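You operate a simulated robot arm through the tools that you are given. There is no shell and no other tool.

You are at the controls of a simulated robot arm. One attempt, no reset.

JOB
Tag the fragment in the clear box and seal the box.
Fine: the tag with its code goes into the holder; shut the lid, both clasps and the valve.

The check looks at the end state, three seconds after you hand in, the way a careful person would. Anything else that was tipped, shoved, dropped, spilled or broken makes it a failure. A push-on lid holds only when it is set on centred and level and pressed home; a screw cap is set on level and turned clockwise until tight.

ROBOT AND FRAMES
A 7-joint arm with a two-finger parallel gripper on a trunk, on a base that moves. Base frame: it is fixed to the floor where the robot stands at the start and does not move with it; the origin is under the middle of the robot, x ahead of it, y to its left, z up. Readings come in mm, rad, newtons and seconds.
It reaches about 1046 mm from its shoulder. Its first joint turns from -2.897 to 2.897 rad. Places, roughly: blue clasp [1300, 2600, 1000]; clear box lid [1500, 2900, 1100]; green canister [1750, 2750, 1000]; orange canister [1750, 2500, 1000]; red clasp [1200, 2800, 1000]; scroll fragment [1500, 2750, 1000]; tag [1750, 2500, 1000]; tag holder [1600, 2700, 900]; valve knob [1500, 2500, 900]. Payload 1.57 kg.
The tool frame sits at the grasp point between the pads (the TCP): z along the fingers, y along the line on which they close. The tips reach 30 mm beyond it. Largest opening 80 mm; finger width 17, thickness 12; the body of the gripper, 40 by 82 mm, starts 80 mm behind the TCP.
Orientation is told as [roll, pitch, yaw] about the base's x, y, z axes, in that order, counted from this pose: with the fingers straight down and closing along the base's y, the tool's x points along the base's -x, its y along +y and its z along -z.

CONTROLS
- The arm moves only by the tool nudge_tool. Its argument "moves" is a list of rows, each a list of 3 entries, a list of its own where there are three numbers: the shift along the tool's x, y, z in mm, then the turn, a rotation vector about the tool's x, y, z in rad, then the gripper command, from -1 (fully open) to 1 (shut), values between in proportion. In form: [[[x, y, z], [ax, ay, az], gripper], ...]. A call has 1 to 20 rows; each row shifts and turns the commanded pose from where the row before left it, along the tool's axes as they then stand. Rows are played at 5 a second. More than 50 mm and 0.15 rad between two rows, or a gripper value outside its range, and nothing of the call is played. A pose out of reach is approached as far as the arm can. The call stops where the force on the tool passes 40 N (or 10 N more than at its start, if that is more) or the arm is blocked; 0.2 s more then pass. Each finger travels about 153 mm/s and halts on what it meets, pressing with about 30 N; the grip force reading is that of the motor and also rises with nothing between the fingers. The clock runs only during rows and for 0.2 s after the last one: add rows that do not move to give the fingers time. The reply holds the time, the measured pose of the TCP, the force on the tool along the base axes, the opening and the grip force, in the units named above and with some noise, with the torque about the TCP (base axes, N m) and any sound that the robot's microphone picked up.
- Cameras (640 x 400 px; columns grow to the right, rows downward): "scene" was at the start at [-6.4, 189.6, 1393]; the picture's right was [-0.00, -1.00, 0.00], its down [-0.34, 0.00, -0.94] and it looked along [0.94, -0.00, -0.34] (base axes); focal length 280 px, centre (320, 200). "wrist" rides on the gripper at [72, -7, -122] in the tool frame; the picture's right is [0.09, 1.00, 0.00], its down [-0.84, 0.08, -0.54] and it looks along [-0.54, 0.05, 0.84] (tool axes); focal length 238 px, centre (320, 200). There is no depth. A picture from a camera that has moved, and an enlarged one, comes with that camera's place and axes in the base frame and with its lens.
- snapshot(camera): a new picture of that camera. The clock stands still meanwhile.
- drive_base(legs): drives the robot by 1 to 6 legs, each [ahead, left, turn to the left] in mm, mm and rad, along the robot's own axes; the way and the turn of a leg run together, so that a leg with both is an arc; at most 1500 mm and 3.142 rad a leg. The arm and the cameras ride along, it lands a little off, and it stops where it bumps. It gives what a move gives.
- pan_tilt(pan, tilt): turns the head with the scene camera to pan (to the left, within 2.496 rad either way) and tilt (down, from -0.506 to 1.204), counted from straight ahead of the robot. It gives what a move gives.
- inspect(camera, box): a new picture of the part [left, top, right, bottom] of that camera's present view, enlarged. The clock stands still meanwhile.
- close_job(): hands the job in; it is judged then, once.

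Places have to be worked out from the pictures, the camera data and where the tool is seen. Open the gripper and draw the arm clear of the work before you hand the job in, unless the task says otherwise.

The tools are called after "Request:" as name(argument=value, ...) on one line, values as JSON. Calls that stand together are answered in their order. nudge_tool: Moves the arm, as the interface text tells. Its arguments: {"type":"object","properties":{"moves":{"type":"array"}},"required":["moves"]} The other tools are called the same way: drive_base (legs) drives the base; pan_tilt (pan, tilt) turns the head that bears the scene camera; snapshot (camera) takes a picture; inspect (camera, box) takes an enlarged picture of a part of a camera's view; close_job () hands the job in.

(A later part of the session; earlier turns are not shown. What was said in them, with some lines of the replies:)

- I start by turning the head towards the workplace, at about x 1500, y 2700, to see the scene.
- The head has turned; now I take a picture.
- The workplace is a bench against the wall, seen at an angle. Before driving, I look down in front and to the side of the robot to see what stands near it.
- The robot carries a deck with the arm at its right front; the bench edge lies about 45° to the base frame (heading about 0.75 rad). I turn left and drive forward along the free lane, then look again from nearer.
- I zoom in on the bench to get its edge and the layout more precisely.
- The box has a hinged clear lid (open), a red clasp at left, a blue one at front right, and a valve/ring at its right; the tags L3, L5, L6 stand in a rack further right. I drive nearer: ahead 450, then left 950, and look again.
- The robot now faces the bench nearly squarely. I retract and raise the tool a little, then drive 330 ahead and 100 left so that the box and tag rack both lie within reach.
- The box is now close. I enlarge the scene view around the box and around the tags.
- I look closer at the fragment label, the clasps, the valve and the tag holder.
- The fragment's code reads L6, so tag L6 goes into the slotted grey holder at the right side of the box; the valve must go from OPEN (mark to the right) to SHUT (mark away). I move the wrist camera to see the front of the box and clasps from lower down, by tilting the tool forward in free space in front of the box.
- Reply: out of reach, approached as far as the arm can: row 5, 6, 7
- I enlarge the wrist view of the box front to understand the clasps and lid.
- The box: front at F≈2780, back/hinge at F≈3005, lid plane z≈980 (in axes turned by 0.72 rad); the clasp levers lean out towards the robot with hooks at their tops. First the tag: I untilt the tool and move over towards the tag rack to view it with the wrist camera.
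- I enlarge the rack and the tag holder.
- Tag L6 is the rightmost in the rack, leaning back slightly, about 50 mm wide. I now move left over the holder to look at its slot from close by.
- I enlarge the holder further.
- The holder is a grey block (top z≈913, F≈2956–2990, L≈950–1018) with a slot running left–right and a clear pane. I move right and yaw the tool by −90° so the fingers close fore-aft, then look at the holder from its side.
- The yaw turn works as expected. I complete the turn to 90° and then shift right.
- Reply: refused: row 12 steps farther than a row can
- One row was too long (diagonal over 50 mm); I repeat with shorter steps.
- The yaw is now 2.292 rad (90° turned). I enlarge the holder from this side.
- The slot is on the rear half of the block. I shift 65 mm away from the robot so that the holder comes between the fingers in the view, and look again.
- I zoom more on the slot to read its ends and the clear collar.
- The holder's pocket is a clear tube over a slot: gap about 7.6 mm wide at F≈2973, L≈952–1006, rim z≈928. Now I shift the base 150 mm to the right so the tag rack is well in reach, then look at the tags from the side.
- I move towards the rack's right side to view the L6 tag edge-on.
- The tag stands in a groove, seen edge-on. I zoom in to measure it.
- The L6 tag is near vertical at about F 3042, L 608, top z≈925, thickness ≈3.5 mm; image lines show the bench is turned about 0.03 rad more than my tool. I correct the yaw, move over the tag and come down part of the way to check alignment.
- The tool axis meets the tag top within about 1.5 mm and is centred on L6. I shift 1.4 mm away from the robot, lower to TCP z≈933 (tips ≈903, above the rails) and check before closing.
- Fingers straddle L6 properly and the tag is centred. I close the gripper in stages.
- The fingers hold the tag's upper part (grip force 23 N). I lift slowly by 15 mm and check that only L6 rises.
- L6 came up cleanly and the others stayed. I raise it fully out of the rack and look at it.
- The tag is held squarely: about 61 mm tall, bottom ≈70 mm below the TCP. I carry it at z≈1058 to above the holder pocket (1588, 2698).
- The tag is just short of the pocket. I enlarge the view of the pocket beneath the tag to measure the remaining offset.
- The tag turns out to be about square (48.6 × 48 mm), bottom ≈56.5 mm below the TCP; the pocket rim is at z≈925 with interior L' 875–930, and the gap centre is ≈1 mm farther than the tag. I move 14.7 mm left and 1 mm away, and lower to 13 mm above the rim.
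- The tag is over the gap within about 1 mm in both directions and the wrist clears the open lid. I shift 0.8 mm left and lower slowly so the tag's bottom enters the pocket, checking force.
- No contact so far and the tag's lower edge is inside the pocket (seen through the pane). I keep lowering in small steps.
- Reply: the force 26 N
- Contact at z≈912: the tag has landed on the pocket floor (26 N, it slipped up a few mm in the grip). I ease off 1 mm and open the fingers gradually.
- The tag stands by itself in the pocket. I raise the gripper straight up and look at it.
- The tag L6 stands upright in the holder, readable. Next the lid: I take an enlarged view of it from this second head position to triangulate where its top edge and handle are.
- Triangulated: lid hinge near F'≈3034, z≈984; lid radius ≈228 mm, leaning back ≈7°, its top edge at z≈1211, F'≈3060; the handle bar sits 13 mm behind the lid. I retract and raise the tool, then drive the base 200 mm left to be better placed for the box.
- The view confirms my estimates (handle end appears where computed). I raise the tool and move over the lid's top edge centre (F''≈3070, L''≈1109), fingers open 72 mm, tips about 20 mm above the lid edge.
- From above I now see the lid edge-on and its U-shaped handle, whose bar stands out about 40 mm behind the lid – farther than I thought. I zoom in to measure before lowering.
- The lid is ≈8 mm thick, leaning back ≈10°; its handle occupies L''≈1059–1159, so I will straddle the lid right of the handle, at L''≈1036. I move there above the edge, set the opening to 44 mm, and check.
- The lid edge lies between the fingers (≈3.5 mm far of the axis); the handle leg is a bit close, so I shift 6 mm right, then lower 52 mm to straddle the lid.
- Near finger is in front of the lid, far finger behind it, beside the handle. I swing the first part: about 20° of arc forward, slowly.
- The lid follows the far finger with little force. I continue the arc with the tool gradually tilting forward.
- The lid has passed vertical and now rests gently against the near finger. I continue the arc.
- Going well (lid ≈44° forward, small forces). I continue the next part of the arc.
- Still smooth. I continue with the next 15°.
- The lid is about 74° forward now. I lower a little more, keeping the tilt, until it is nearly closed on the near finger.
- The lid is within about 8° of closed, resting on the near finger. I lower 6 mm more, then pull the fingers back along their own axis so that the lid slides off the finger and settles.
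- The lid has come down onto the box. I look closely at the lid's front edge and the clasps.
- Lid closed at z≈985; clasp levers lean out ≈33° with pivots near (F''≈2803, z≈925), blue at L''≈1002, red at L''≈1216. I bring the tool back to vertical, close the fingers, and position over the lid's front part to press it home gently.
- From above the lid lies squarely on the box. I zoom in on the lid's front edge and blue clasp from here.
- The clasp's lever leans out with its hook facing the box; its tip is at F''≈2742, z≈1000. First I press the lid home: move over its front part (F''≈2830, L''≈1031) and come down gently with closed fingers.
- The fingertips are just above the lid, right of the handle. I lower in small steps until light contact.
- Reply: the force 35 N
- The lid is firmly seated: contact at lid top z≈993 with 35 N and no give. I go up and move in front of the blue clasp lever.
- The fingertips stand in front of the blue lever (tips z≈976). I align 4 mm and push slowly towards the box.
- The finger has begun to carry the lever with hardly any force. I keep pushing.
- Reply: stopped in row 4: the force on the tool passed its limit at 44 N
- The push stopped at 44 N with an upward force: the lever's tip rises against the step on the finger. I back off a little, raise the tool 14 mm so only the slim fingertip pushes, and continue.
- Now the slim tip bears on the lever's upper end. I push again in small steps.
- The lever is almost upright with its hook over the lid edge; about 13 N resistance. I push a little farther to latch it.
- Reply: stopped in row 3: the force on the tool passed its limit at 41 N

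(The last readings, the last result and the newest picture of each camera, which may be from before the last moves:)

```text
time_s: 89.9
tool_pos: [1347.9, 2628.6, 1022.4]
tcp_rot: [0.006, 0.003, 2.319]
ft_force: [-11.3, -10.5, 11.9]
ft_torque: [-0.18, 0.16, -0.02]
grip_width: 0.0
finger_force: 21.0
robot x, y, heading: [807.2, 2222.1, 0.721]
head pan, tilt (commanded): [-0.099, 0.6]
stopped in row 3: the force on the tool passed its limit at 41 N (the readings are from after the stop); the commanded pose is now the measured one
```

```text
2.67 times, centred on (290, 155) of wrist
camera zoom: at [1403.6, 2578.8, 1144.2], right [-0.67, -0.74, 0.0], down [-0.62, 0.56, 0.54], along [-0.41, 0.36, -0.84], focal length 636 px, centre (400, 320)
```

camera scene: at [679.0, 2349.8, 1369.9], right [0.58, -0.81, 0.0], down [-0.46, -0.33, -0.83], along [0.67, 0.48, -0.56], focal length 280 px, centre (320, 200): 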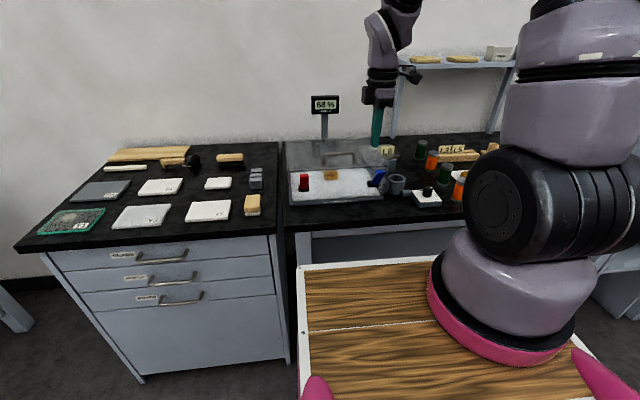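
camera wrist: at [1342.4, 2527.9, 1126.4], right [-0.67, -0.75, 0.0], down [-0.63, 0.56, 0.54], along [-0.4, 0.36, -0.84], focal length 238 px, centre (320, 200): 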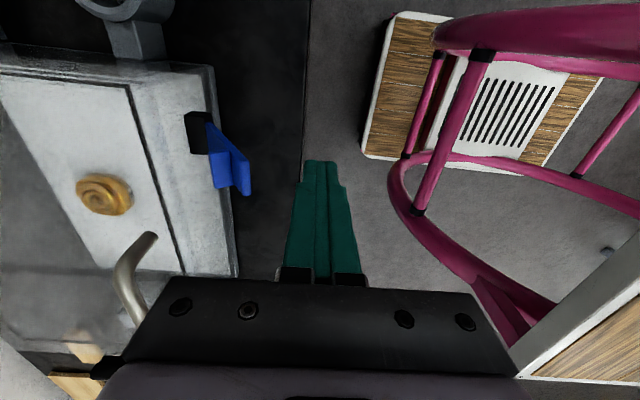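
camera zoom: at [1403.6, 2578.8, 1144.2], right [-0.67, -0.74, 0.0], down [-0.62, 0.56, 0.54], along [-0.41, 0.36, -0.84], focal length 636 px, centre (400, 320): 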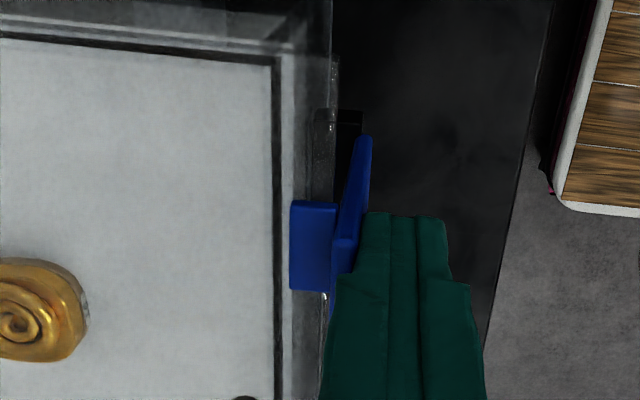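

It reached a stop at 41 N. I back off to see whether the lever stays shut.

Request:
nudge_tool(moves=[[[0, 6, 0], [0, 0, 0], 1], [[0, 15, 0], [0, 0, 0], 1], [[0, 20, 0], [0, 0, 0], 1], [[0, 0, 0], [0, 0, 0], 1]])

Request:
inspect(camera="wrist", box=[180, 60, 380, 230])

Request:
inspect(camera="scene", box=[330, 130, 420, 210])

```text
time_s: 90.9
tool_pos: [1320.7, 2599.9, 1022.0]
tcp_rot: [0.002, 0.0, 2.318]
ft_force: [0.3, 0.2, 0.2]
ft_torque: [-0.02, -0.03, -0.03]
grip_width: 0.0
finger_force: 20.8
robot x, y, heading: [807.3, 2220.0, 0.722]
head pan, tilt (commanded): [-0.099, 0.6]
```

```text
2.35 times, centred on (280, 145) of wrist
camera zoom: at [1374.9, 2552.0, 1143.9], right [-0.67, -0.75, 0.0], down [-0.63, 0.56, 0.54], along [-0.4, 0.36, -0.84], focal length 561 px, centre (414, 329)
```

zoom: 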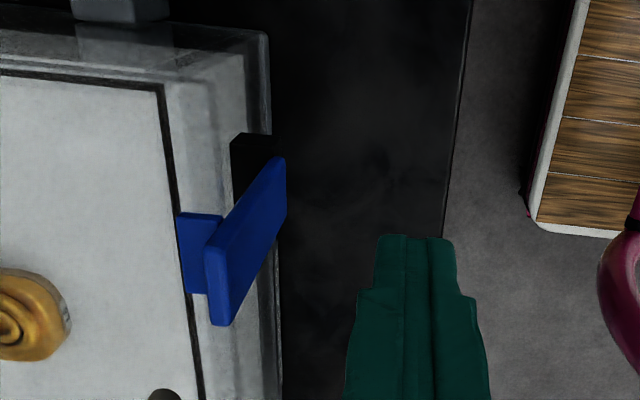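

```text
5.00 times, centred on (375, 170) of scene
camera zoom: at [678.8, 2349.6, 1369.9], right [0.58, -0.81, 0.0], down [-0.46, -0.33, -0.83], along [0.67, 0.48, -0.57], focal length 1402 px, centre (45, 350)
```

zoom: 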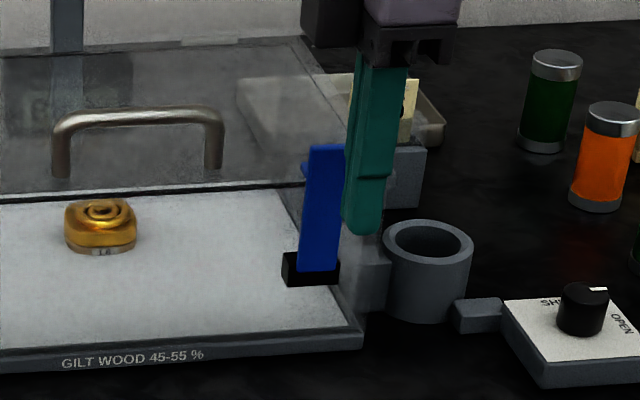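

The blue clasp stays shut with its hook over the lid. I go back and across in front of the red clasp.

Request:
nudge_tool(moves=[[[0, 39, 0], [0, 0, 0], 1], [[-43, 0, 0], [0, 0, 0], 1], [[-43, 0, 0], [0, 0, 0], 1], [[-43, 0, 0], [0, 0, 0], 1], [[-43, 0, 0], [0, 0, 0], 1], [[-43, 0, 2], [0, 0, 0], 1], [[0, 0, 0], [0, 0, 0], 1]])

Request:
snapshot(camera="wrist")

Request:
inspect(camera="scene", box=[270, 130, 390, 220])

```text
time_s: 92.5
tool_pos: [1144.6, 2731.4, 1021.2]
tcp_rot: [0.002, 0.002, 2.321]
ft_force: [-0.6, 0.0, -0.1]
ft_torque: [-0.01, -0.01, -0.04]
grip_width: 0.0
finger_force: 21.6
robot x, y, heading: [807.4, 2225.0, 0.725]
head pan, tilt (commanded): [-0.099, 0.6]
```

```text
taken
camera wrist: at [1199.5, 2682.3, 1143.1], right [-0.67, -0.75, 0.0], down [-0.63, 0.56, 0.54], along [-0.4, 0.36, -0.84], focal length 238 px, centre (320, 200)
```

wrist: 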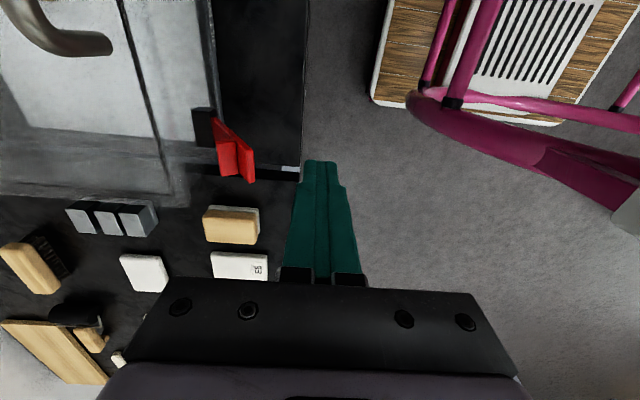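

```text
4.44 times, centred on (330, 175) of scene
camera zoom: at [678.7, 2349.5, 1369.9], right [0.58, -0.81, 0.0], down [-0.46, -0.33, -0.83], along [0.67, 0.48, -0.56], focal length 1246 px, centre (276, 311)
```

zoom: 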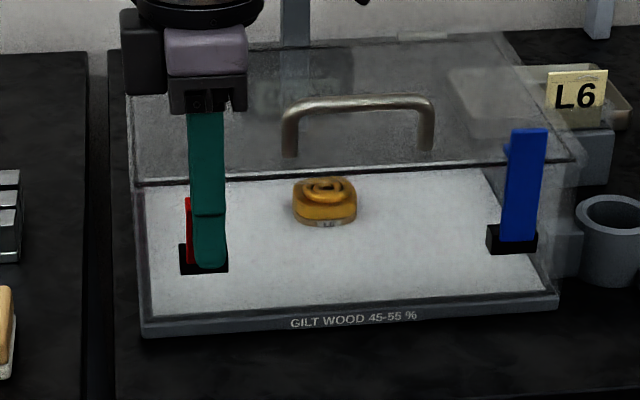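

Red lever tip is at L''≈1212; I align 4 mm and push it towards the box in the same way.

Request:
nudge_tool(moves=[[[4, -8, 0], [0, 0, 0], 1], [[0, -8, 0], [0, 0, 0], 1], [[0, -8, 0], [0, 0, 0], 1], [[0, -8, 0], [0, 0, 0], 1], [[0, -6, 0], [0, 0, 0], 1], [[0, -6, 0], [0, 0, 0], 1], [[0, -6, 0], [0, 0, 0], 1], [[0, -6, 0], [0, 0, 0], 1], [[0, 0, 0], [0, 0, 0], 1]])

Request:
inspect(camera="wrist", box=[180, 60, 380, 230])

Request:
inspect(camera="scene", box=[270, 130, 360, 210])

```text
time_s: 94.5
tool_pos: [1189.1, 2768.7, 1021.6]
tcp_rot: [0.002, -0.001, 2.319]
ft_force: [0.1, -0.3, -0.3]
ft_torque: [-0.02, 0.02, 0.03]
grip_width: 0.0
finger_force: 21.1
robot x, y, heading: [808.4, 2221.7, 0.721]
head pan, tilt (commanded): [-0.099, 0.6]
```

```text
2.35 times, centred on (280, 145) of wrist
camera zoom: at [1243.8, 2718.3, 1141.8], right [-0.67, -0.75, 0.0], down [-0.63, 0.56, 0.54], along [-0.41, 0.36, -0.84], focal length 561 px, centre (414, 329)
```

zoom: 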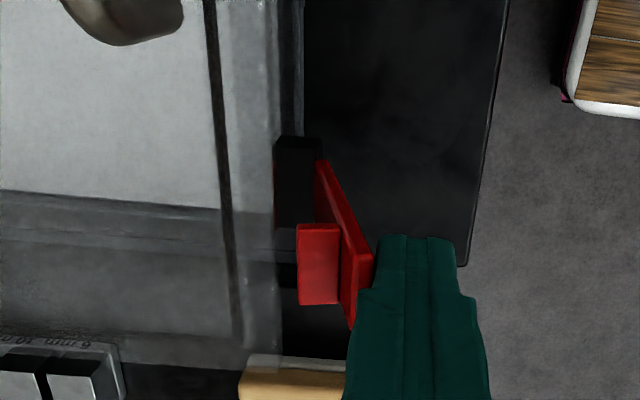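

```text
5.00 times, centred on (315, 170) of scene
camera zoom: at [678.7, 2349.6, 1369.9], right [0.58, -0.81, 0.0], down [-0.46, -0.33, -0.83], along [0.67, 0.48, -0.56], focal length 1402 px, centre (345, 350)
```

zoom: 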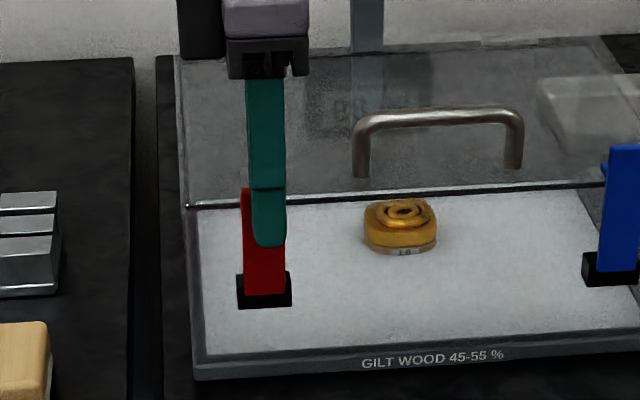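

The red lever follows freely. I raise 4 mm and push on to the latch.

Request:
nudge_tool(moves=[[[0, 0, -4], [0, 0, 0], 1], [[0, -5, 0], [0, 0, 0], 1], [[0, -5, 0], [0, 0, 0], 1], [[0, -4, 0], [0, 0, 0], 1], [[0, -4, 0], [0, 0, 0], 1], [[0, -3, 0], [0, 0, 0], 1], [[0, -2, 0], [0, 0, 0], 1], [[0, -2, 0], [0, 0, 0], 1], [[0, -2, 0], [0, 0, 0], 1], [[0, 0, 0], [0, 0, 0], 1]])

Request:
inspect(camera="wrist", box=[180, 60, 380, 230])

Request:
inspect(camera="scene", box=[270, 130, 360, 210])

```text
time_s: 96.7
tool_pos: [1207.4, 2783.4, 1024.5]
tcp_rot: [0.007, 0.002, 2.321]
ft_force: [-21.3, -21.4, 4.7]
ft_torque: [-0.55, 0.55, -0.05]
grip_width: 0.1
finger_force: 21.0
robot x, y, heading: [807.0, 2218.5, 0.719]
head pan, tilt (commanded): [-0.099, 0.6]
```

```text
2.35 times, centred on (280, 145) of wrist
camera zoom: at [1261.6, 2735.2, 1145.6], right [-0.67, -0.75, 0.01], down [-0.62, 0.56, 0.54], along [-0.41, 0.36, -0.84], focal length 561 px, centre (414, 329)
```

zoom: 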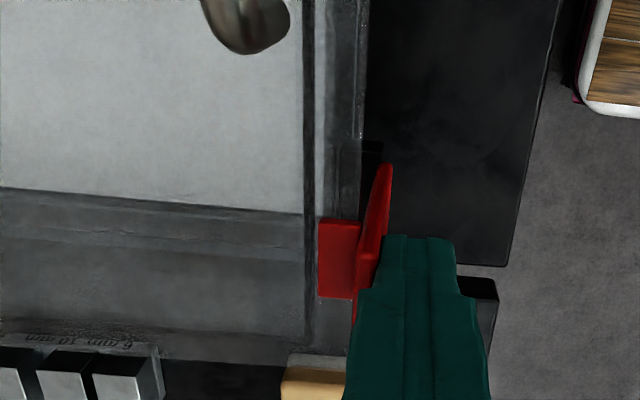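

```text
5.00 times, centred on (315, 170) of scene
camera zoom: at [677.6, 2348.5, 1369.9], right [0.58, -0.81, 0.0], down [-0.46, -0.33, -0.83], along [0.67, 0.48, -0.56], focal length 1402 px, centre (345, 350)
```

zoom: 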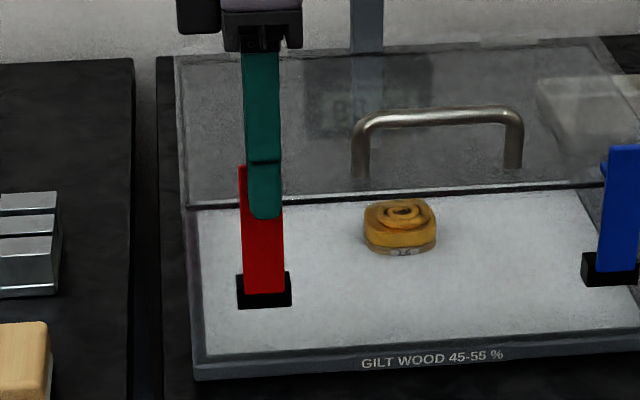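

The red lever is upright at its stop with ≈30 N. I back off and check that both stay shut.

Request:
nudge_tool(moves=[[[0, 8, 0], [0, 0, 0], 1], [[0, 15, 0], [0, 0, 0], 1], [[0, 30, 0], [0, 0, 0], 1], [[0, 30, -20], [0, 0, 0], 1], [[0, 0, -40], [0, 0, 0], 1], [[0, 0, 0], [0, 0, 0], 1]])

Request:
snapshot(camera="wrist")

Request:
inspect(camera="scene", box=[270, 110, 420, 220])

```text
time_s: 98.1
tool_pos: [1147.7, 2731.1, 1085.6]
tcp_rot: [0.001, 0.003, 2.321]
ft_force: [-0.1, 0.2, 0.3]
ft_torque: [0.03, -0.01, -0.04]
grip_width: 0.0
finger_force: 21.3
robot x, y, heading: [807.5, 2221.2, 0.721]
head pan, tilt (commanded): [-0.099, 0.6]
```

```text
taken
camera wrist: at [1202.8, 2681.1, 1205.7], right [-0.67, -0.74, 0.0], down [-0.63, 0.56, 0.54], along [-0.4, 0.36, -0.84], focal length 238 px, centre (320, 200)
```

wrist: 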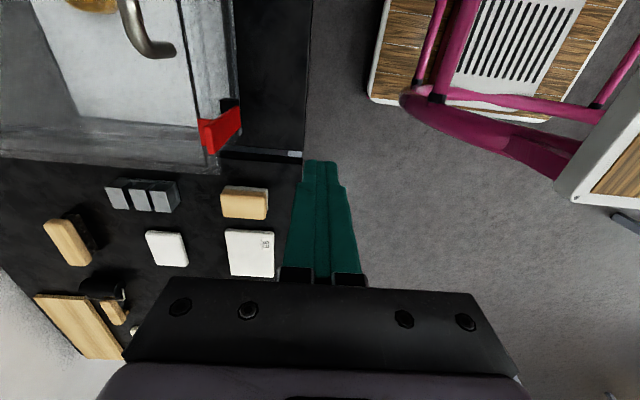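

```text
3.64 times, centred on (345, 165) of scene
camera zoom: at [678.8, 2349.6, 1369.9], right [0.58, -0.81, 0.0], down [-0.46, -0.33, -0.82], along [0.67, 0.48, -0.57], focal length 1020 px, centre (229, 327)
```

zoom: 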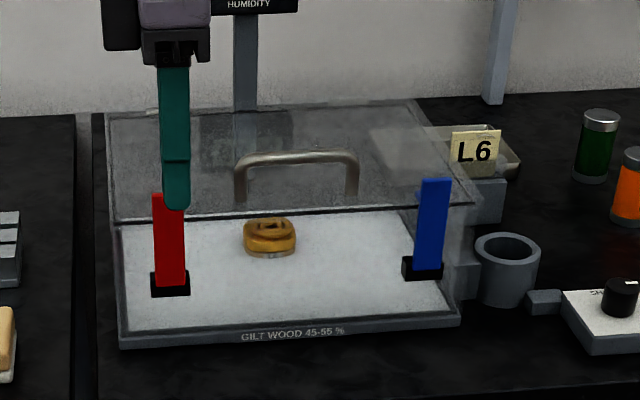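

Both clasps stand shut over the lid. Next the valve: the knob top is at about F''≈2786, L''≈826, z≈906, diameter ≈28 mm. I move above it at a safe height and turn the tool back to yaw ≈0.75 so I can then turn the knob 90° counter-clockwise.

Request:
nudge_tool(moves=[[[40, 0, -20], [0, 0, 0], 1], [[45, 0, 0], [0, 0, 0], 0.5], [[45, 0, 0], [0, 0, 0], 0], [[45, 0, 0], [0, 0, 0], -0.2], [[45, 0, 0], [0, 0, 0], -0.2], [[45, 0, 0], [0, 0, 0], -0.2], [[45, 0, 0], [0, 0, 0], -0.2], [[45, 0, 0], [0, 0, 0], -0.2], [[34, -20, 0], [0, 0, 0], -0.2], [[0, -40, 0], [0, 0, 0], -0.2], [[0, -24, 0], [0, 0, 0], -0.2], [[0, 0, 0], [0, 0, 0], -0.2]])

Request:
nudge_tool(moves=[[[0, 0, 0], [0, 0, 0.143], -0.2], [[0, 0, 0], [0, 0, 0.143], -0.2], [[0, 0, 0], [0, 0, 0.143], -0.2], [[0, 0, 0], [0, 0, 0.143], -0.2], [[0, 0, 0], [0, 0, 0.143], -0.2], [[0, 0, 0], [0, 0, 0.143], -0.2], [[0, 0, 0], [0, 0, 0.143], -0.2], [[0, 0, 0], [0, 0, 0.143], -0.2], [[0, 0, 0], [0, 0, 0.143], -0.2], [[0, 0, 0], [0, 0, 0.143], -0.2], [[0, 0, 0], [0, 0, 0.143], -0.2], [[0, 0, 0], [0, 0, 0], -0.2]])

Request:
snapshot(camera="wrist")

Request:
snapshot(camera="scene")

```text
time_s: 100.7
tool_pos: [1474.7, 2502.8, 1105.4]
tcp_rot: [0.003, 0.003, 2.321]
ft_force: [0.1, 0.8, 0.2]
ft_torque: [-0.02, -0.01, -0.03]
grip_width: 48.1
finger_force: 0.0
robot x, y, heading: [802.6, 2221.3, 0.725]
head pan, tilt (commanded): [-0.099, 0.6]
```

```text
time_s: 103.3
tool_pos: [1476.1, 2502.3, 1105.3]
tcp_rot: [0.0, 0.003, 0.745]
ft_force: [0.3, 0.1, -0.8]
ft_torque: [-0.01, 0.01, 0.01]
grip_width: 48.0
finger_force: 0.0
robot x, y, heading: [806.6, 2223.3, 0.727]
head pan, tilt (commanded): [-0.099, 0.6]
```

```text
taken
camera wrist: at [1427.3, 2447.0, 1226.1], right [-0.74, 0.67, 0.0], down [0.56, 0.63, 0.54], along [0.36, 0.4, -0.84], focal length 238 px, centre (320, 200)
```

wrist: 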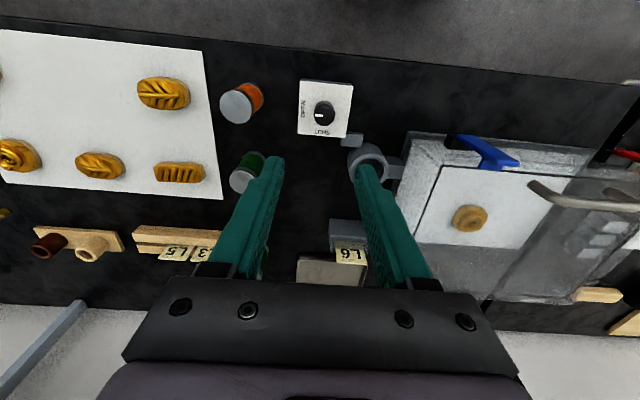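

```text
taken
camera scene: at [678.8, 2349.5, 1369.9], right [0.58, -0.81, 0.0], down [-0.46, -0.33, -0.83], along [0.67, 0.48, -0.56], focal length 280 px, centre (320, 200)
```

scene: 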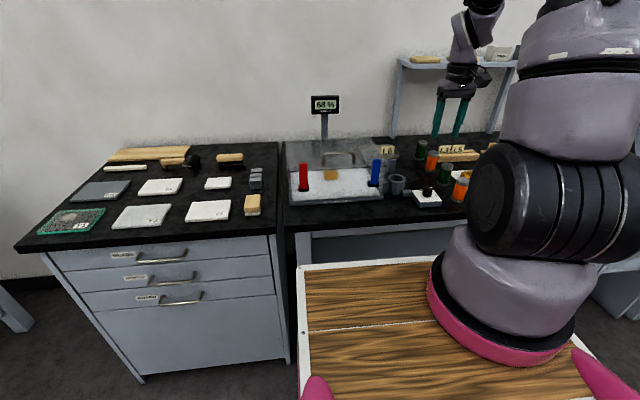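

The knob lies under the tool axis. I zoom to centre it exactly and read the mark.

Request:
inspect(camera="wrist", box=[290, 70, 370, 150])

```text
5.00 times, centred on (330, 110) of wrist
camera zoom: at [1427.3, 2447.0, 1226.1], right [-0.74, 0.67, 0.0], down [0.56, 0.63, 0.54], along [0.36, 0.4, -0.84], focal length 1192 px, centre (270, 650)
```

zoom: 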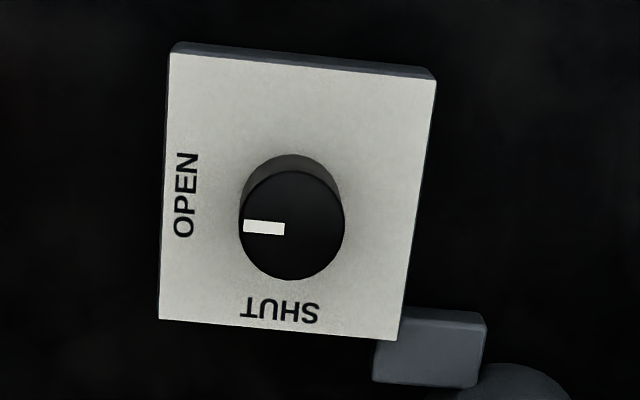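

The mark points to OPEN (robot's right) and SHUT is on the far side. The knob centre is 5 mm left and 3 mm ahead of the tool axis; I correct and descend to tips ≈25 mm above the knob.

Request:
nudge_tool(moves=[[[-2.9, 5.3, 0], [0, 0, 0], -0.2], [[0, 0, 45], [0, 0, 0], -0.2], [[0, 0, 45], [0, 0, 0], -0.2], [[0, 0, 45], [0, 0, 0], -0.2], [[0, 0, 8], [0, 0, 0], -0.2], [[0, 0, 0], [0, 0, 0], -0.2], [[0, 0, 0], [0, 0, 0], -0.2]])

Request:
inspect(camera="wrist", box=[240, 70, 400, 200])

Request:
inspect(camera="scene", box=[390, 120, 480, 220])

```text
time_s: 104.9
tool_pos: [1473.4, 2507.4, 961.9]
tcp_rot: [0.001, 0.002, 0.746]
ft_force: [0.4, 0.0, 0.1]
ft_torque: [-0.02, 0.01, 0.0]
grip_width: 48.0
finger_force: 0.1
robot x, y, heading: [812.5, 2220.5, 0.723]
head pan, tilt (commanded): [-0.099, 0.6]
```

```text
3.08 times, centred on (320, 135) of wrist
camera zoom: at [1425.6, 2452.4, 1082.2], right [-0.74, 0.67, 0.0], down [0.56, 0.63, 0.54], along [0.36, 0.4, -0.84], focal length 733 px, centre (320, 400)
```

zoom: 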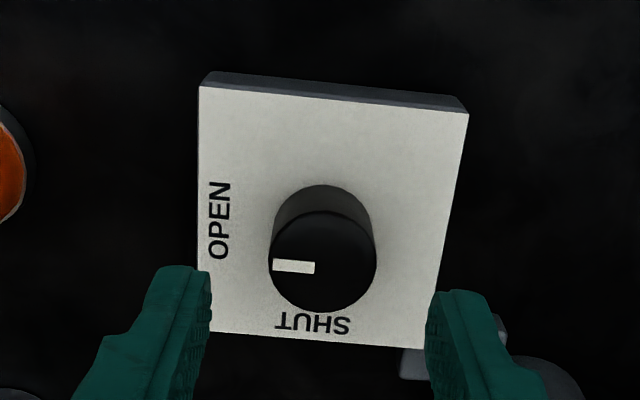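

```text
4.00 times, centred on (435, 170) of scene
camera zoom: at [678.7, 2349.5, 1369.9], right [0.58, -0.81, 0.0], down [-0.46, -0.33, -0.83], along [0.67, 0.48, -0.56], focal length 1122 px, centre (-140, 320)
```

zoom: 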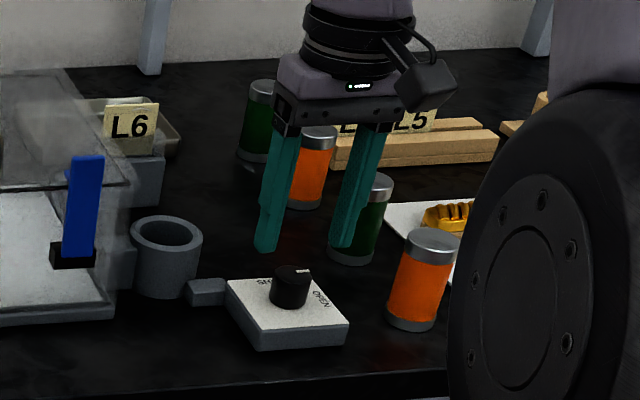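

The knob is centred under the tool. I lower until the fingertips are beside the knob (tips ≈891, above the plate).

Request:
nudge_tool(moves=[[[0, 0, 18], [0, 0, 0], -0.2], [[0, 0, 14], [0, 0, 0], -0.2], [[0, 0, 6], [0, 0, 0], -0.2], [[0, 0, 2], [0, 0, 0], -0.2], [[0, 0, 0], [0, 0, 0], -0.2]])

Request:
inspect(camera="wrist", box=[240, 70, 400, 200])

Request:
inspect(camera="scene", box=[390, 140, 470, 220])

```text
time_s: 106.1
tool_pos: [1473.4, 2507.7, 921.4]
tcp_rot: [0.001, 0.002, 0.747]
ft_force: [0.0, -0.8, -0.2]
ft_torque: [0.02, 0.01, 0.0]
grip_width: 48.2
finger_force: 0.0
robot x, y, heading: [806.1, 2220.4, 0.723]
head pan, tilt (commanded): [-0.099, 0.6]
```

```text
3.08 times, centred on (320, 135) of wrist
camera zoom: at [1425.6, 2452.9, 1042.8], right [-0.74, 0.67, 0.0], down [0.56, 0.63, 0.54], along [0.36, 0.4, -0.84], focal length 733 px, centre (320, 400)
```

zoom: 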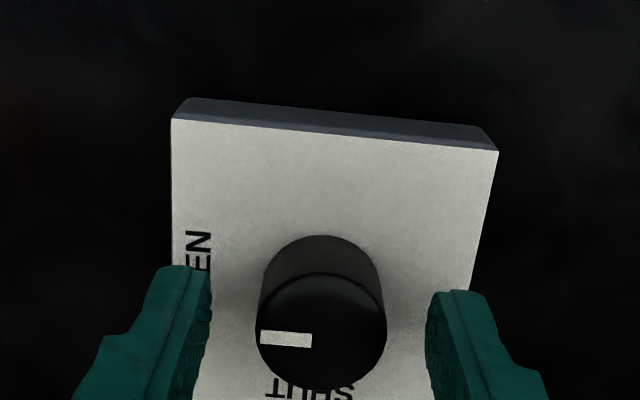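

```text
5.00 times, centred on (430, 180) of scene
camera zoom: at [678.7, 2349.6, 1369.9], right [0.58, -0.81, 0.0], down [-0.46, -0.33, -0.83], along [0.67, 0.48, -0.56], focal length 1402 px, centre (-230, 300)
```

zoom: 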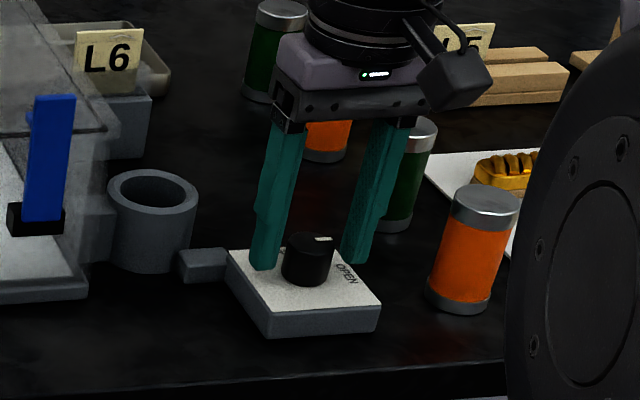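

The fingers straddle the knob, centred. I close on it.

Request:
nudge_tool(moves=[[[0, 0, 0], [0, 0, 0], 0.1], [[0, 0, 0], [0, 0, 0], 0.2], [[0, 0, 0], [0, 0, 0], 0.3], [[0, 0, 0], [0, 0, 0], 0.5], [[0, 0, 0], [0, 0, 0], 1], [[0, 0, 0], [0, 0, 0], 1]])

Request:
inspect(camera="wrist", box=[240, 70, 400, 200])

```text
time_s: 107.5
tool_pos: [1472.9, 2507.4, 922.1]
tcp_rot: [0.001, 0.003, 0.747]
ft_force: [-2.2, 2.5, -0.4]
ft_torque: [0.05, 0.09, -0.01]
grip_width: 27.2
finger_force: 37.8
robot x, y, heading: [806.9, 2219.9, 0.725]
head pan, tilt (commanded): [-0.099, 0.6]
```

```text
3.08 times, centred on (320, 135) of wrist
camera zoom: at [1425.4, 2453.0, 1042.8], right [-0.74, 0.67, 0.0], down [0.56, 0.63, 0.54], along [0.36, 0.4, -0.84], focal length 733 px, centre (320, 400)
```

zoom: 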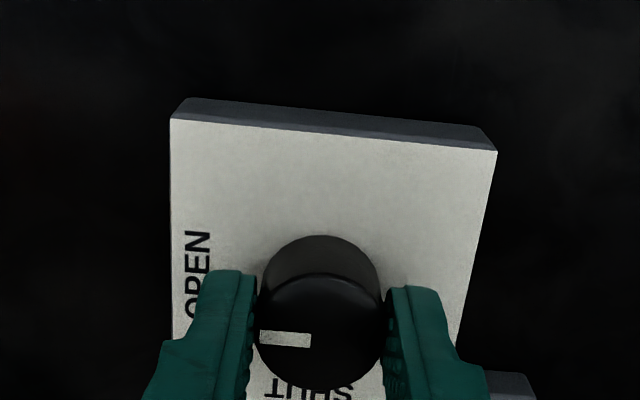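

Knob gripped (27 mm, 38 N). I turn it counter-clockwise (tool az negative), first about 40°, and check torque.

Request:
nudge_tool(moves=[[[0, 0, 0], [0, 0, -0.1], 1], [[0, 0, 0], [0, 0, -0.1], 1], [[0, 0, 0], [0, 0, -0.1], 1], [[0, 0, 0], [0, 0, -0.1], 1], [[0, 0, 0], [0, 0, -0.1], 1], [[0, 0, 0], [0, 0, -0.1], 1], [[0, 0, 0], [0, 0, -0.1], 1], [[0, 0, 0], [0, 0, 0], 1]])

Request:
inspect(camera="wrist", box=[240, 70, 400, 200])

Request:
inspect(camera="scene", box=[390, 140, 470, 220])

```text
time_s: 109.3
tool_pos: [1473.8, 2508.1, 920.5]
tcp_rot: [0.001, 0.001, 1.449]
ft_force: [-4.7, 5.4, -3.8]
ft_torque: [0.28, 0.15, -0.01]
grip_width: 27.4
finger_force: 37.7
robot x, y, heading: [807.2, 2223.3, 0.72]
head pan, tilt (commanded): [-0.099, 0.6]
```

```text
3.08 times, centred on (320, 135) of wrist
camera zoom: at [1471.3, 2434.7, 1042.8], right [-1.0, 0.03, 0.0], down [0.03, 0.84, 0.54], along [0.01, 0.54, -0.84], focal length 733 px, centre (320, 400)
```

zoom: 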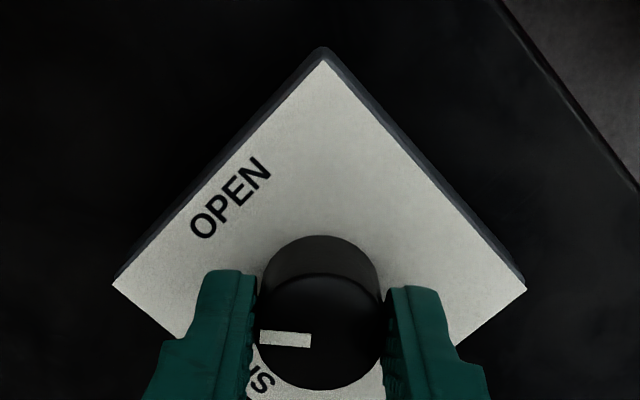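

```text
5.00 times, centred on (430, 180) of scene
camera zoom: at [678.6, 2349.8, 1369.9], right [0.58, -0.81, 0.0], down [-0.46, -0.33, -0.82], along [0.67, 0.48, -0.57], focal length 1402 px, centre (-230, 300)
```

zoom: 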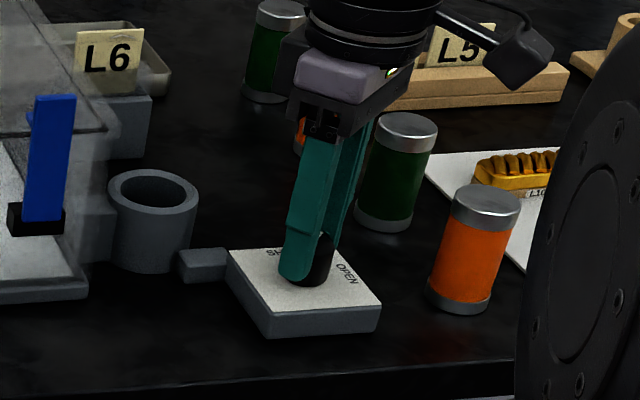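

The knob turns with the gripper without slipping. I complete the 90° turn.

Request:
nudge_tool(moves=[[[0, 0, 0], [0, 0, -0.1], 1], [[0, 0, 0], [0, 0, -0.1], 1], [[0, 0, 0], [0, 0, -0.1], 1], [[0, 0, 0], [0, 0, -0.1], 1], [[0, 0, 0], [0, 0, -0.1], 1], [[0, 0, 0], [0, 0, -0.1], 1], [[0, 0, 0], [0, 0, -0.1], 1], [[0, 0, 0], [0, 0, -0.1], 1], [[0, 0, 0], [0, 0, -0.07], 1], [[0, 0, 0], [0, 0, 0], 1]])

Request:
inspect(camera="wrist", box=[240, 70, 400, 200])

Request:
inspect(camera="scene", box=[390, 140, 470, 220])

```text
time_s: 111.5
tool_pos: [1472.2, 2507.8, 921.8]
tcp_rot: [0.004, 0.001, 2.322]
ft_force: [-8.9, 11.3, -12.4]
ft_torque: [0.33, 0.25, -0.03]
grip_width: 27.4
finger_force: 38.3
robot x, y, heading: [806.9, 2223.7, 0.72]
head pan, tilt (commanded): [-0.099, 0.6]
```

```text
3.08 times, centred on (320, 135) of wrist
camera zoom: at [1527.1, 2458.6, 1042.7], right [-0.67, -0.74, 0.0], down [-0.63, 0.56, 0.54], along [-0.41, 0.36, -0.84], focal length 733 px, centre (320, 400)
```

zoom: 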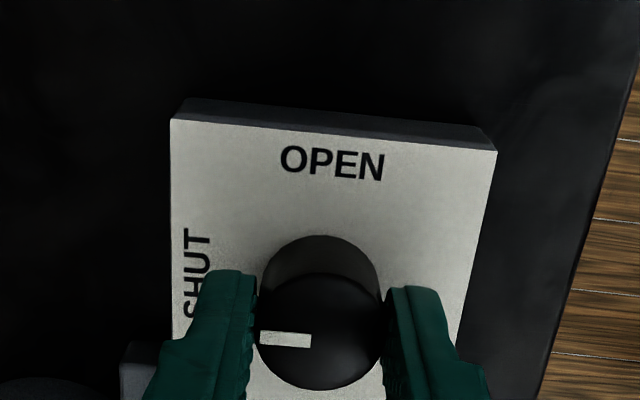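

```text
5.00 times, centred on (430, 180) of scene
camera zoom: at [678.7, 2350.1, 1369.9], right [0.58, -0.81, 0.0], down [-0.46, -0.33, -0.82], along [0.67, 0.48, -0.57], focal length 1402 px, centre (-230, 300)
```

zoom: 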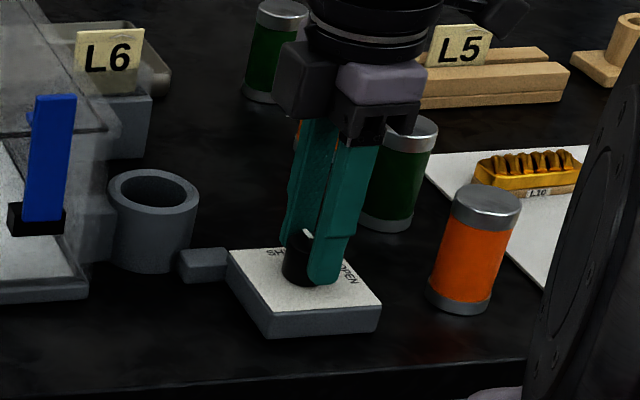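

The mark now points exactly to SHUT (turned 90.2°). I open the fingers and rise off the knob.

Request:
nudge_tool(moves=[[[0, 0, 0], [0, 0, 0], 0.3], [[0, 0, 0], [0, 0, 0], 0.1], [[0, 0, 0], [0, 0, 0], -0.2], [[0, 0, 0], [0, 0, 0], -0.2], [[0, 0, -20], [0, 0, 0], -0.2], [[0, 0, -40], [0, 0, 0], -0.2], [[0, 0, -45], [0, 0, 0], -0.2], [[0, 0, -45], [0, 0, 0], -0.2], [[0, 0, -40], [0, 0, 0], -0.2], [[0, 0, 0], [0, 0, 0], -0.2]])

Request:
inspect(camera="wrist", box=[290, 70, 370, 150])

Request:
snapshot(camera="wrist")

Request:
snapshot(camera="scene")

```text
time_s: 113.7
tool_pos: [1474.5, 2507.8, 1113.1]
tcp_rot: [0.001, -0.001, 2.318]
ft_force: [0.5, -0.5, 0.0]
ft_torque: [-0.02, 0.0, -0.02]
grip_width: 48.1
finger_force: 0.0
robot x, y, heading: [807.1, 2225.0, 0.722]
head pan, tilt (commanded): [-0.099, 0.6]
```

```text
5.00 times, centred on (330, 110) of wrist
camera zoom: at [1528.5, 2458.4, 1233.8], right [-0.67, -0.74, 0.0], down [-0.62, 0.56, 0.54], along [-0.4, 0.36, -0.84], focal length 1192 px, centre (270, 650)
```

zoom: 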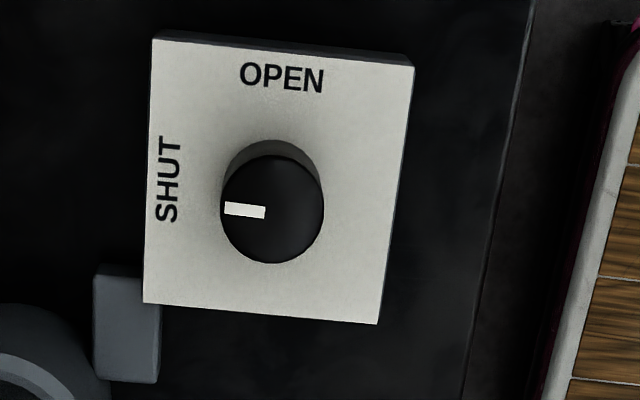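

```text
taken
camera wrist: at [1528.5, 2458.4, 1233.8], right [-0.67, -0.74, 0.0], down [-0.62, 0.56, 0.54], along [-0.4, 0.36, -0.84], focal length 238 px, centre (320, 200)
```

wrist: 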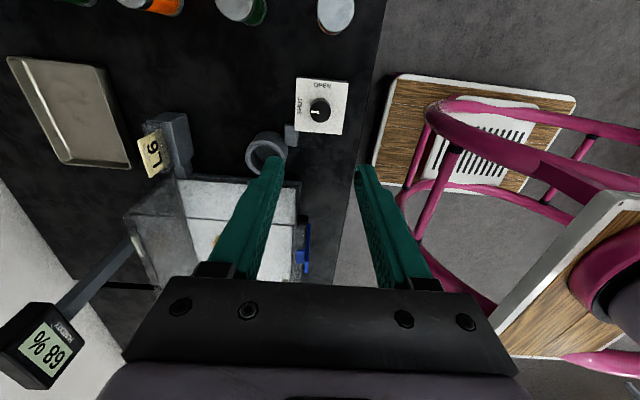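

```text
taken
camera scene: at [678.9, 2349.6, 1369.9], right [0.58, -0.81, 0.0], down [-0.46, -0.33, -0.82], along [0.67, 0.48, -0.57], focal length 280 px, centre (320, 200)
```

scene: 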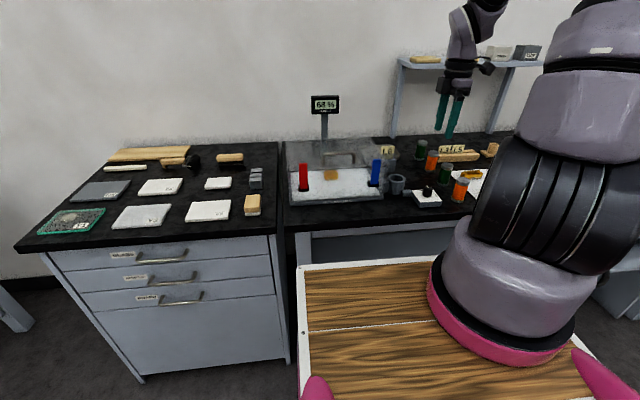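

The valve mark is at SHUT. Now I inspect the tag, lid and both clasps again.

Request:
inspect(camera="scene", box=[280, 140, 400, 215])

Request:
inspect(camera="scene", box=[285, 150, 335, 200])

Request:
inspect(camera="scene", box=[355, 140, 405, 195])

Request:
inspect(camera="wrist", box=[100, 90, 200, 200])

```text
5.33 times, centred on (340, 178) of scene
camera zoom: at [678.9, 2349.6, 1369.9], right [0.58, -0.81, 0.0], down [-0.46, -0.33, -0.82], along [0.67, 0.48, -0.57], focal length 1496 px, centre (213, 320)
```

zoom: 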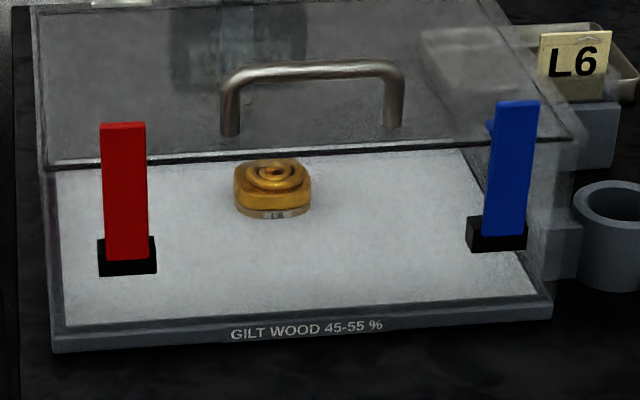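

```text
8.00 times, centred on (310, 175) of scene
camera zoom: at [678.9, 2349.6, 1369.9], right [0.58, -0.81, 0.0], down [-0.46, -0.33, -0.82], along [0.67, 0.48, -0.57], focal length 2244 px, centre (400, 400)
```

zoom: 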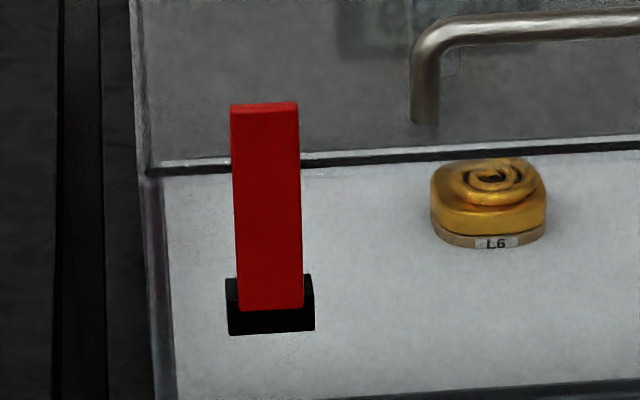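

```text
7.27 times, centred on (380, 168) of scene
camera zoom: at [678.9, 2349.6, 1369.9], right [0.58, -0.81, 0.0], down [-0.46, -0.33, -0.82], along [0.67, 0.48, -0.57], focal length 2040 px, centre (-116, 436)
```

zoom: 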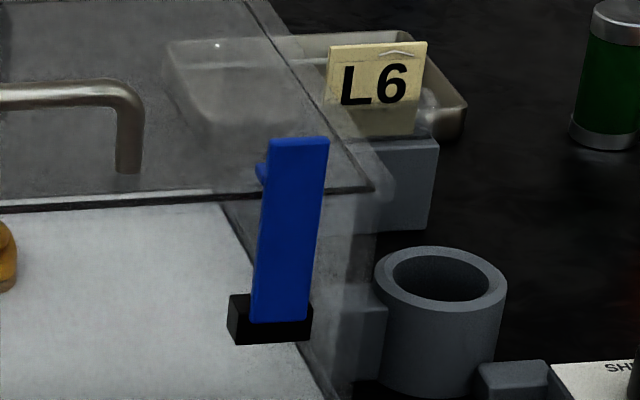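

```text
3.64 times, centred on (150, 145) of wrist
camera zoom: at [1528.5, 2458.4, 1233.8], right [-0.67, -0.74, 0.0], down [-0.62, 0.56, 0.54], along [-0.4, 0.36, -0.84], focal length 867 px, centre (938, 400)
```

zoom: 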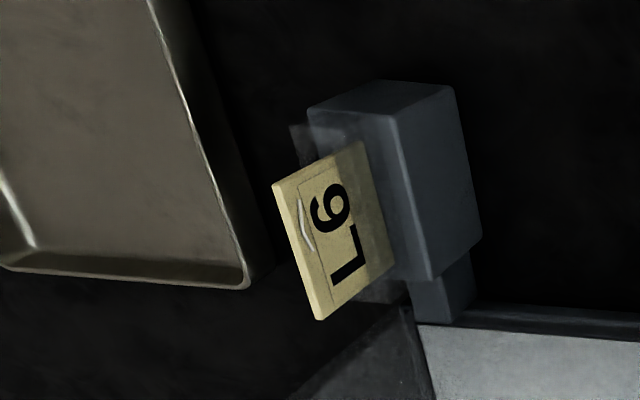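

All three closures look right. I take a very close look at the tag's seat in the holder to be sure it is fully down.

Request:
inspect(camera="scene", box=[374, 142, 396, 160])

Request:
inspect(camera="wrist", box=[135, 105, 185, 165])

```text
16.00 times, centred on (385, 151) of scene
camera zoom: at [678.9, 2349.6, 1369.9], right [0.58, -0.81, 0.0], down [-0.46, -0.33, -0.82], along [0.67, 0.48, -0.57], focal length 4487 px, centre (-720, 984)
```

zoom: 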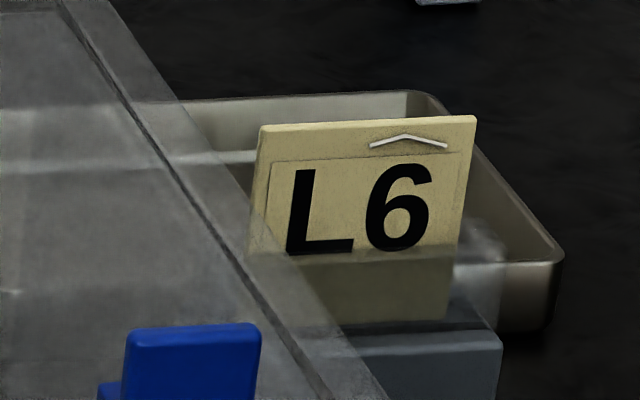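

```text
6.67 times, centred on (160, 135) of wrist
camera zoom: at [1528.5, 2458.4, 1233.8], right [-0.67, -0.74, 0.0], down [-0.62, 0.56, 0.54], along [-0.4, 0.36, -0.84], focal length 1589 px, centre (1387, 633)
```

zoom: 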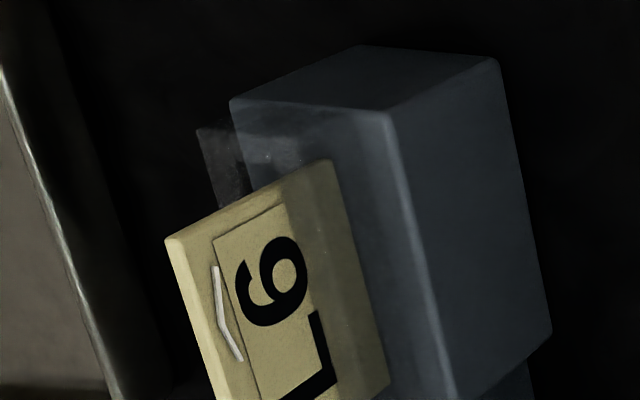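

The tag's blank foot sits fully in the clear pocket with L6 readable above it. I open the gripper fully and draw the arm up and back from the bench.

Request:
nudge_tool(moves=[[[0, 0, -40], [0, 0, 0], -0.6], [[0, 0, -40], [0, 0, 0], -1], [[0, 40, -10], [0, 0, 0], -1], [[0, 40, 0], [0, 0, 0], -1], [[0, 30, 0], [0, 0, 0], -1], [[0, 0, 0], [0, 0, 0], -1], [[0, 0, 0], [0, 0, 0], -1]])

Request:
drive_base(legs=[[-200, 0, 0]])

Request:
snapshot(camera="scene")

Request:
inspect(camera="scene", box=[260, 80, 500, 230])

```text
time_s: 115.3
tool_pos: [1392.6, 2432.4, 1200.5]
tcp_rot: [0.001, -0.001, 2.317]
ft_force: [0.6, 0.1, 0.7]
ft_torque: [-0.01, 0.0, -0.01]
grip_width: 79.8
finger_force: 0.1
robot x, y, heading: [809.0, 2220.5, 0.723]
head pan, tilt (commanded): [-0.099, 0.6]
```

```text
time_s: 116.9
tool_pos: [1240.6, 2300.7, 1201.3]
tcp_rot: [0.002, 0.001, 2.321]
ft_force: [0.1, -0.7, -0.3]
ft_torque: [0.0, 0.0, 0.0]
grip_width: 80.0
finger_force: 0.0
robot x, y, heading: [652.1, 2088.6, 0.725]
head pan, tilt (commanded): [-0.099, 0.6]
```

```text
taken
camera scene: at [527.0, 2215.3, 1369.9], right [0.59, -0.81, 0.0], down [-0.46, -0.33, -0.83], along [0.67, 0.48, -0.56], focal length 280 px, centre (320, 200)
```

scene: 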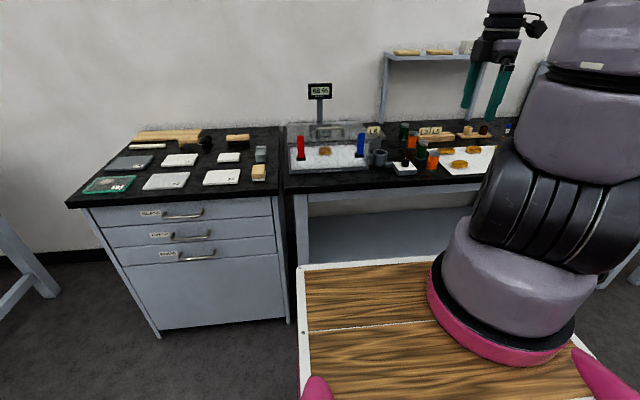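

```text
2.67 times, centred on (380, 155) of scene
camera zoom: at [527.0, 2215.3, 1369.9], right [0.59, -0.81, 0.0], down [-0.46, -0.33, -0.83], along [0.67, 0.48, -0.56], focal length 748 px, centre (160, 320)
```

zoom: 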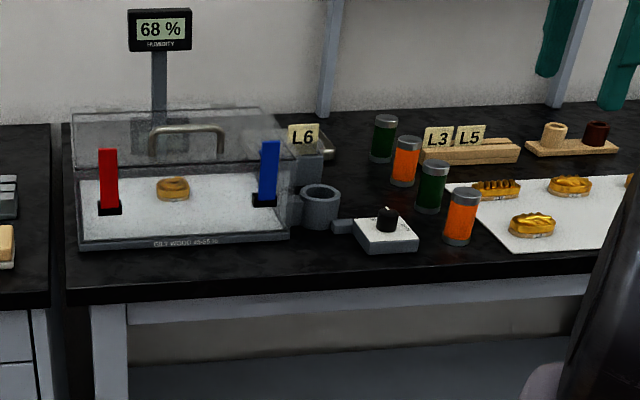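

Everything is in place: tag L6 in the holder, lid shut, both clasps upright and latched, valve at SHUT, nothing else disturbed, arm clear and gripper open. I hand the job in.

Request:
close_job()

```text
The job is handed in.
```

The fragment is tagged and the box is sealed. I handed the job in and don't have the verdict yet.

- **Tag:** The fragment's label reads L6. Tag L6 stands in the holder on the right side of the box, with its code readable above the clear pocket.
- **Lid:** The lid is closed. I pressed its front edge with about 35 N and it did not give.
- **Clasps:** I pushed the blue and red levers to their stops. Both stayed upright with their hooks over the lid edge.
- **Valve:** I turned the knob 90° counter-clockwise, from OPEN to SHUT. In the last close-up its mark points to SHUT.

In the last pictures nothing else on the bench was moved, tipped or dropped. The gripper is open and the robot is backed off 200 mm from the bench.

I left the humidity canisters alone, since the job did not ask for one. The display behind the box still shows 68 %, while the label on the box says 45–55 %.
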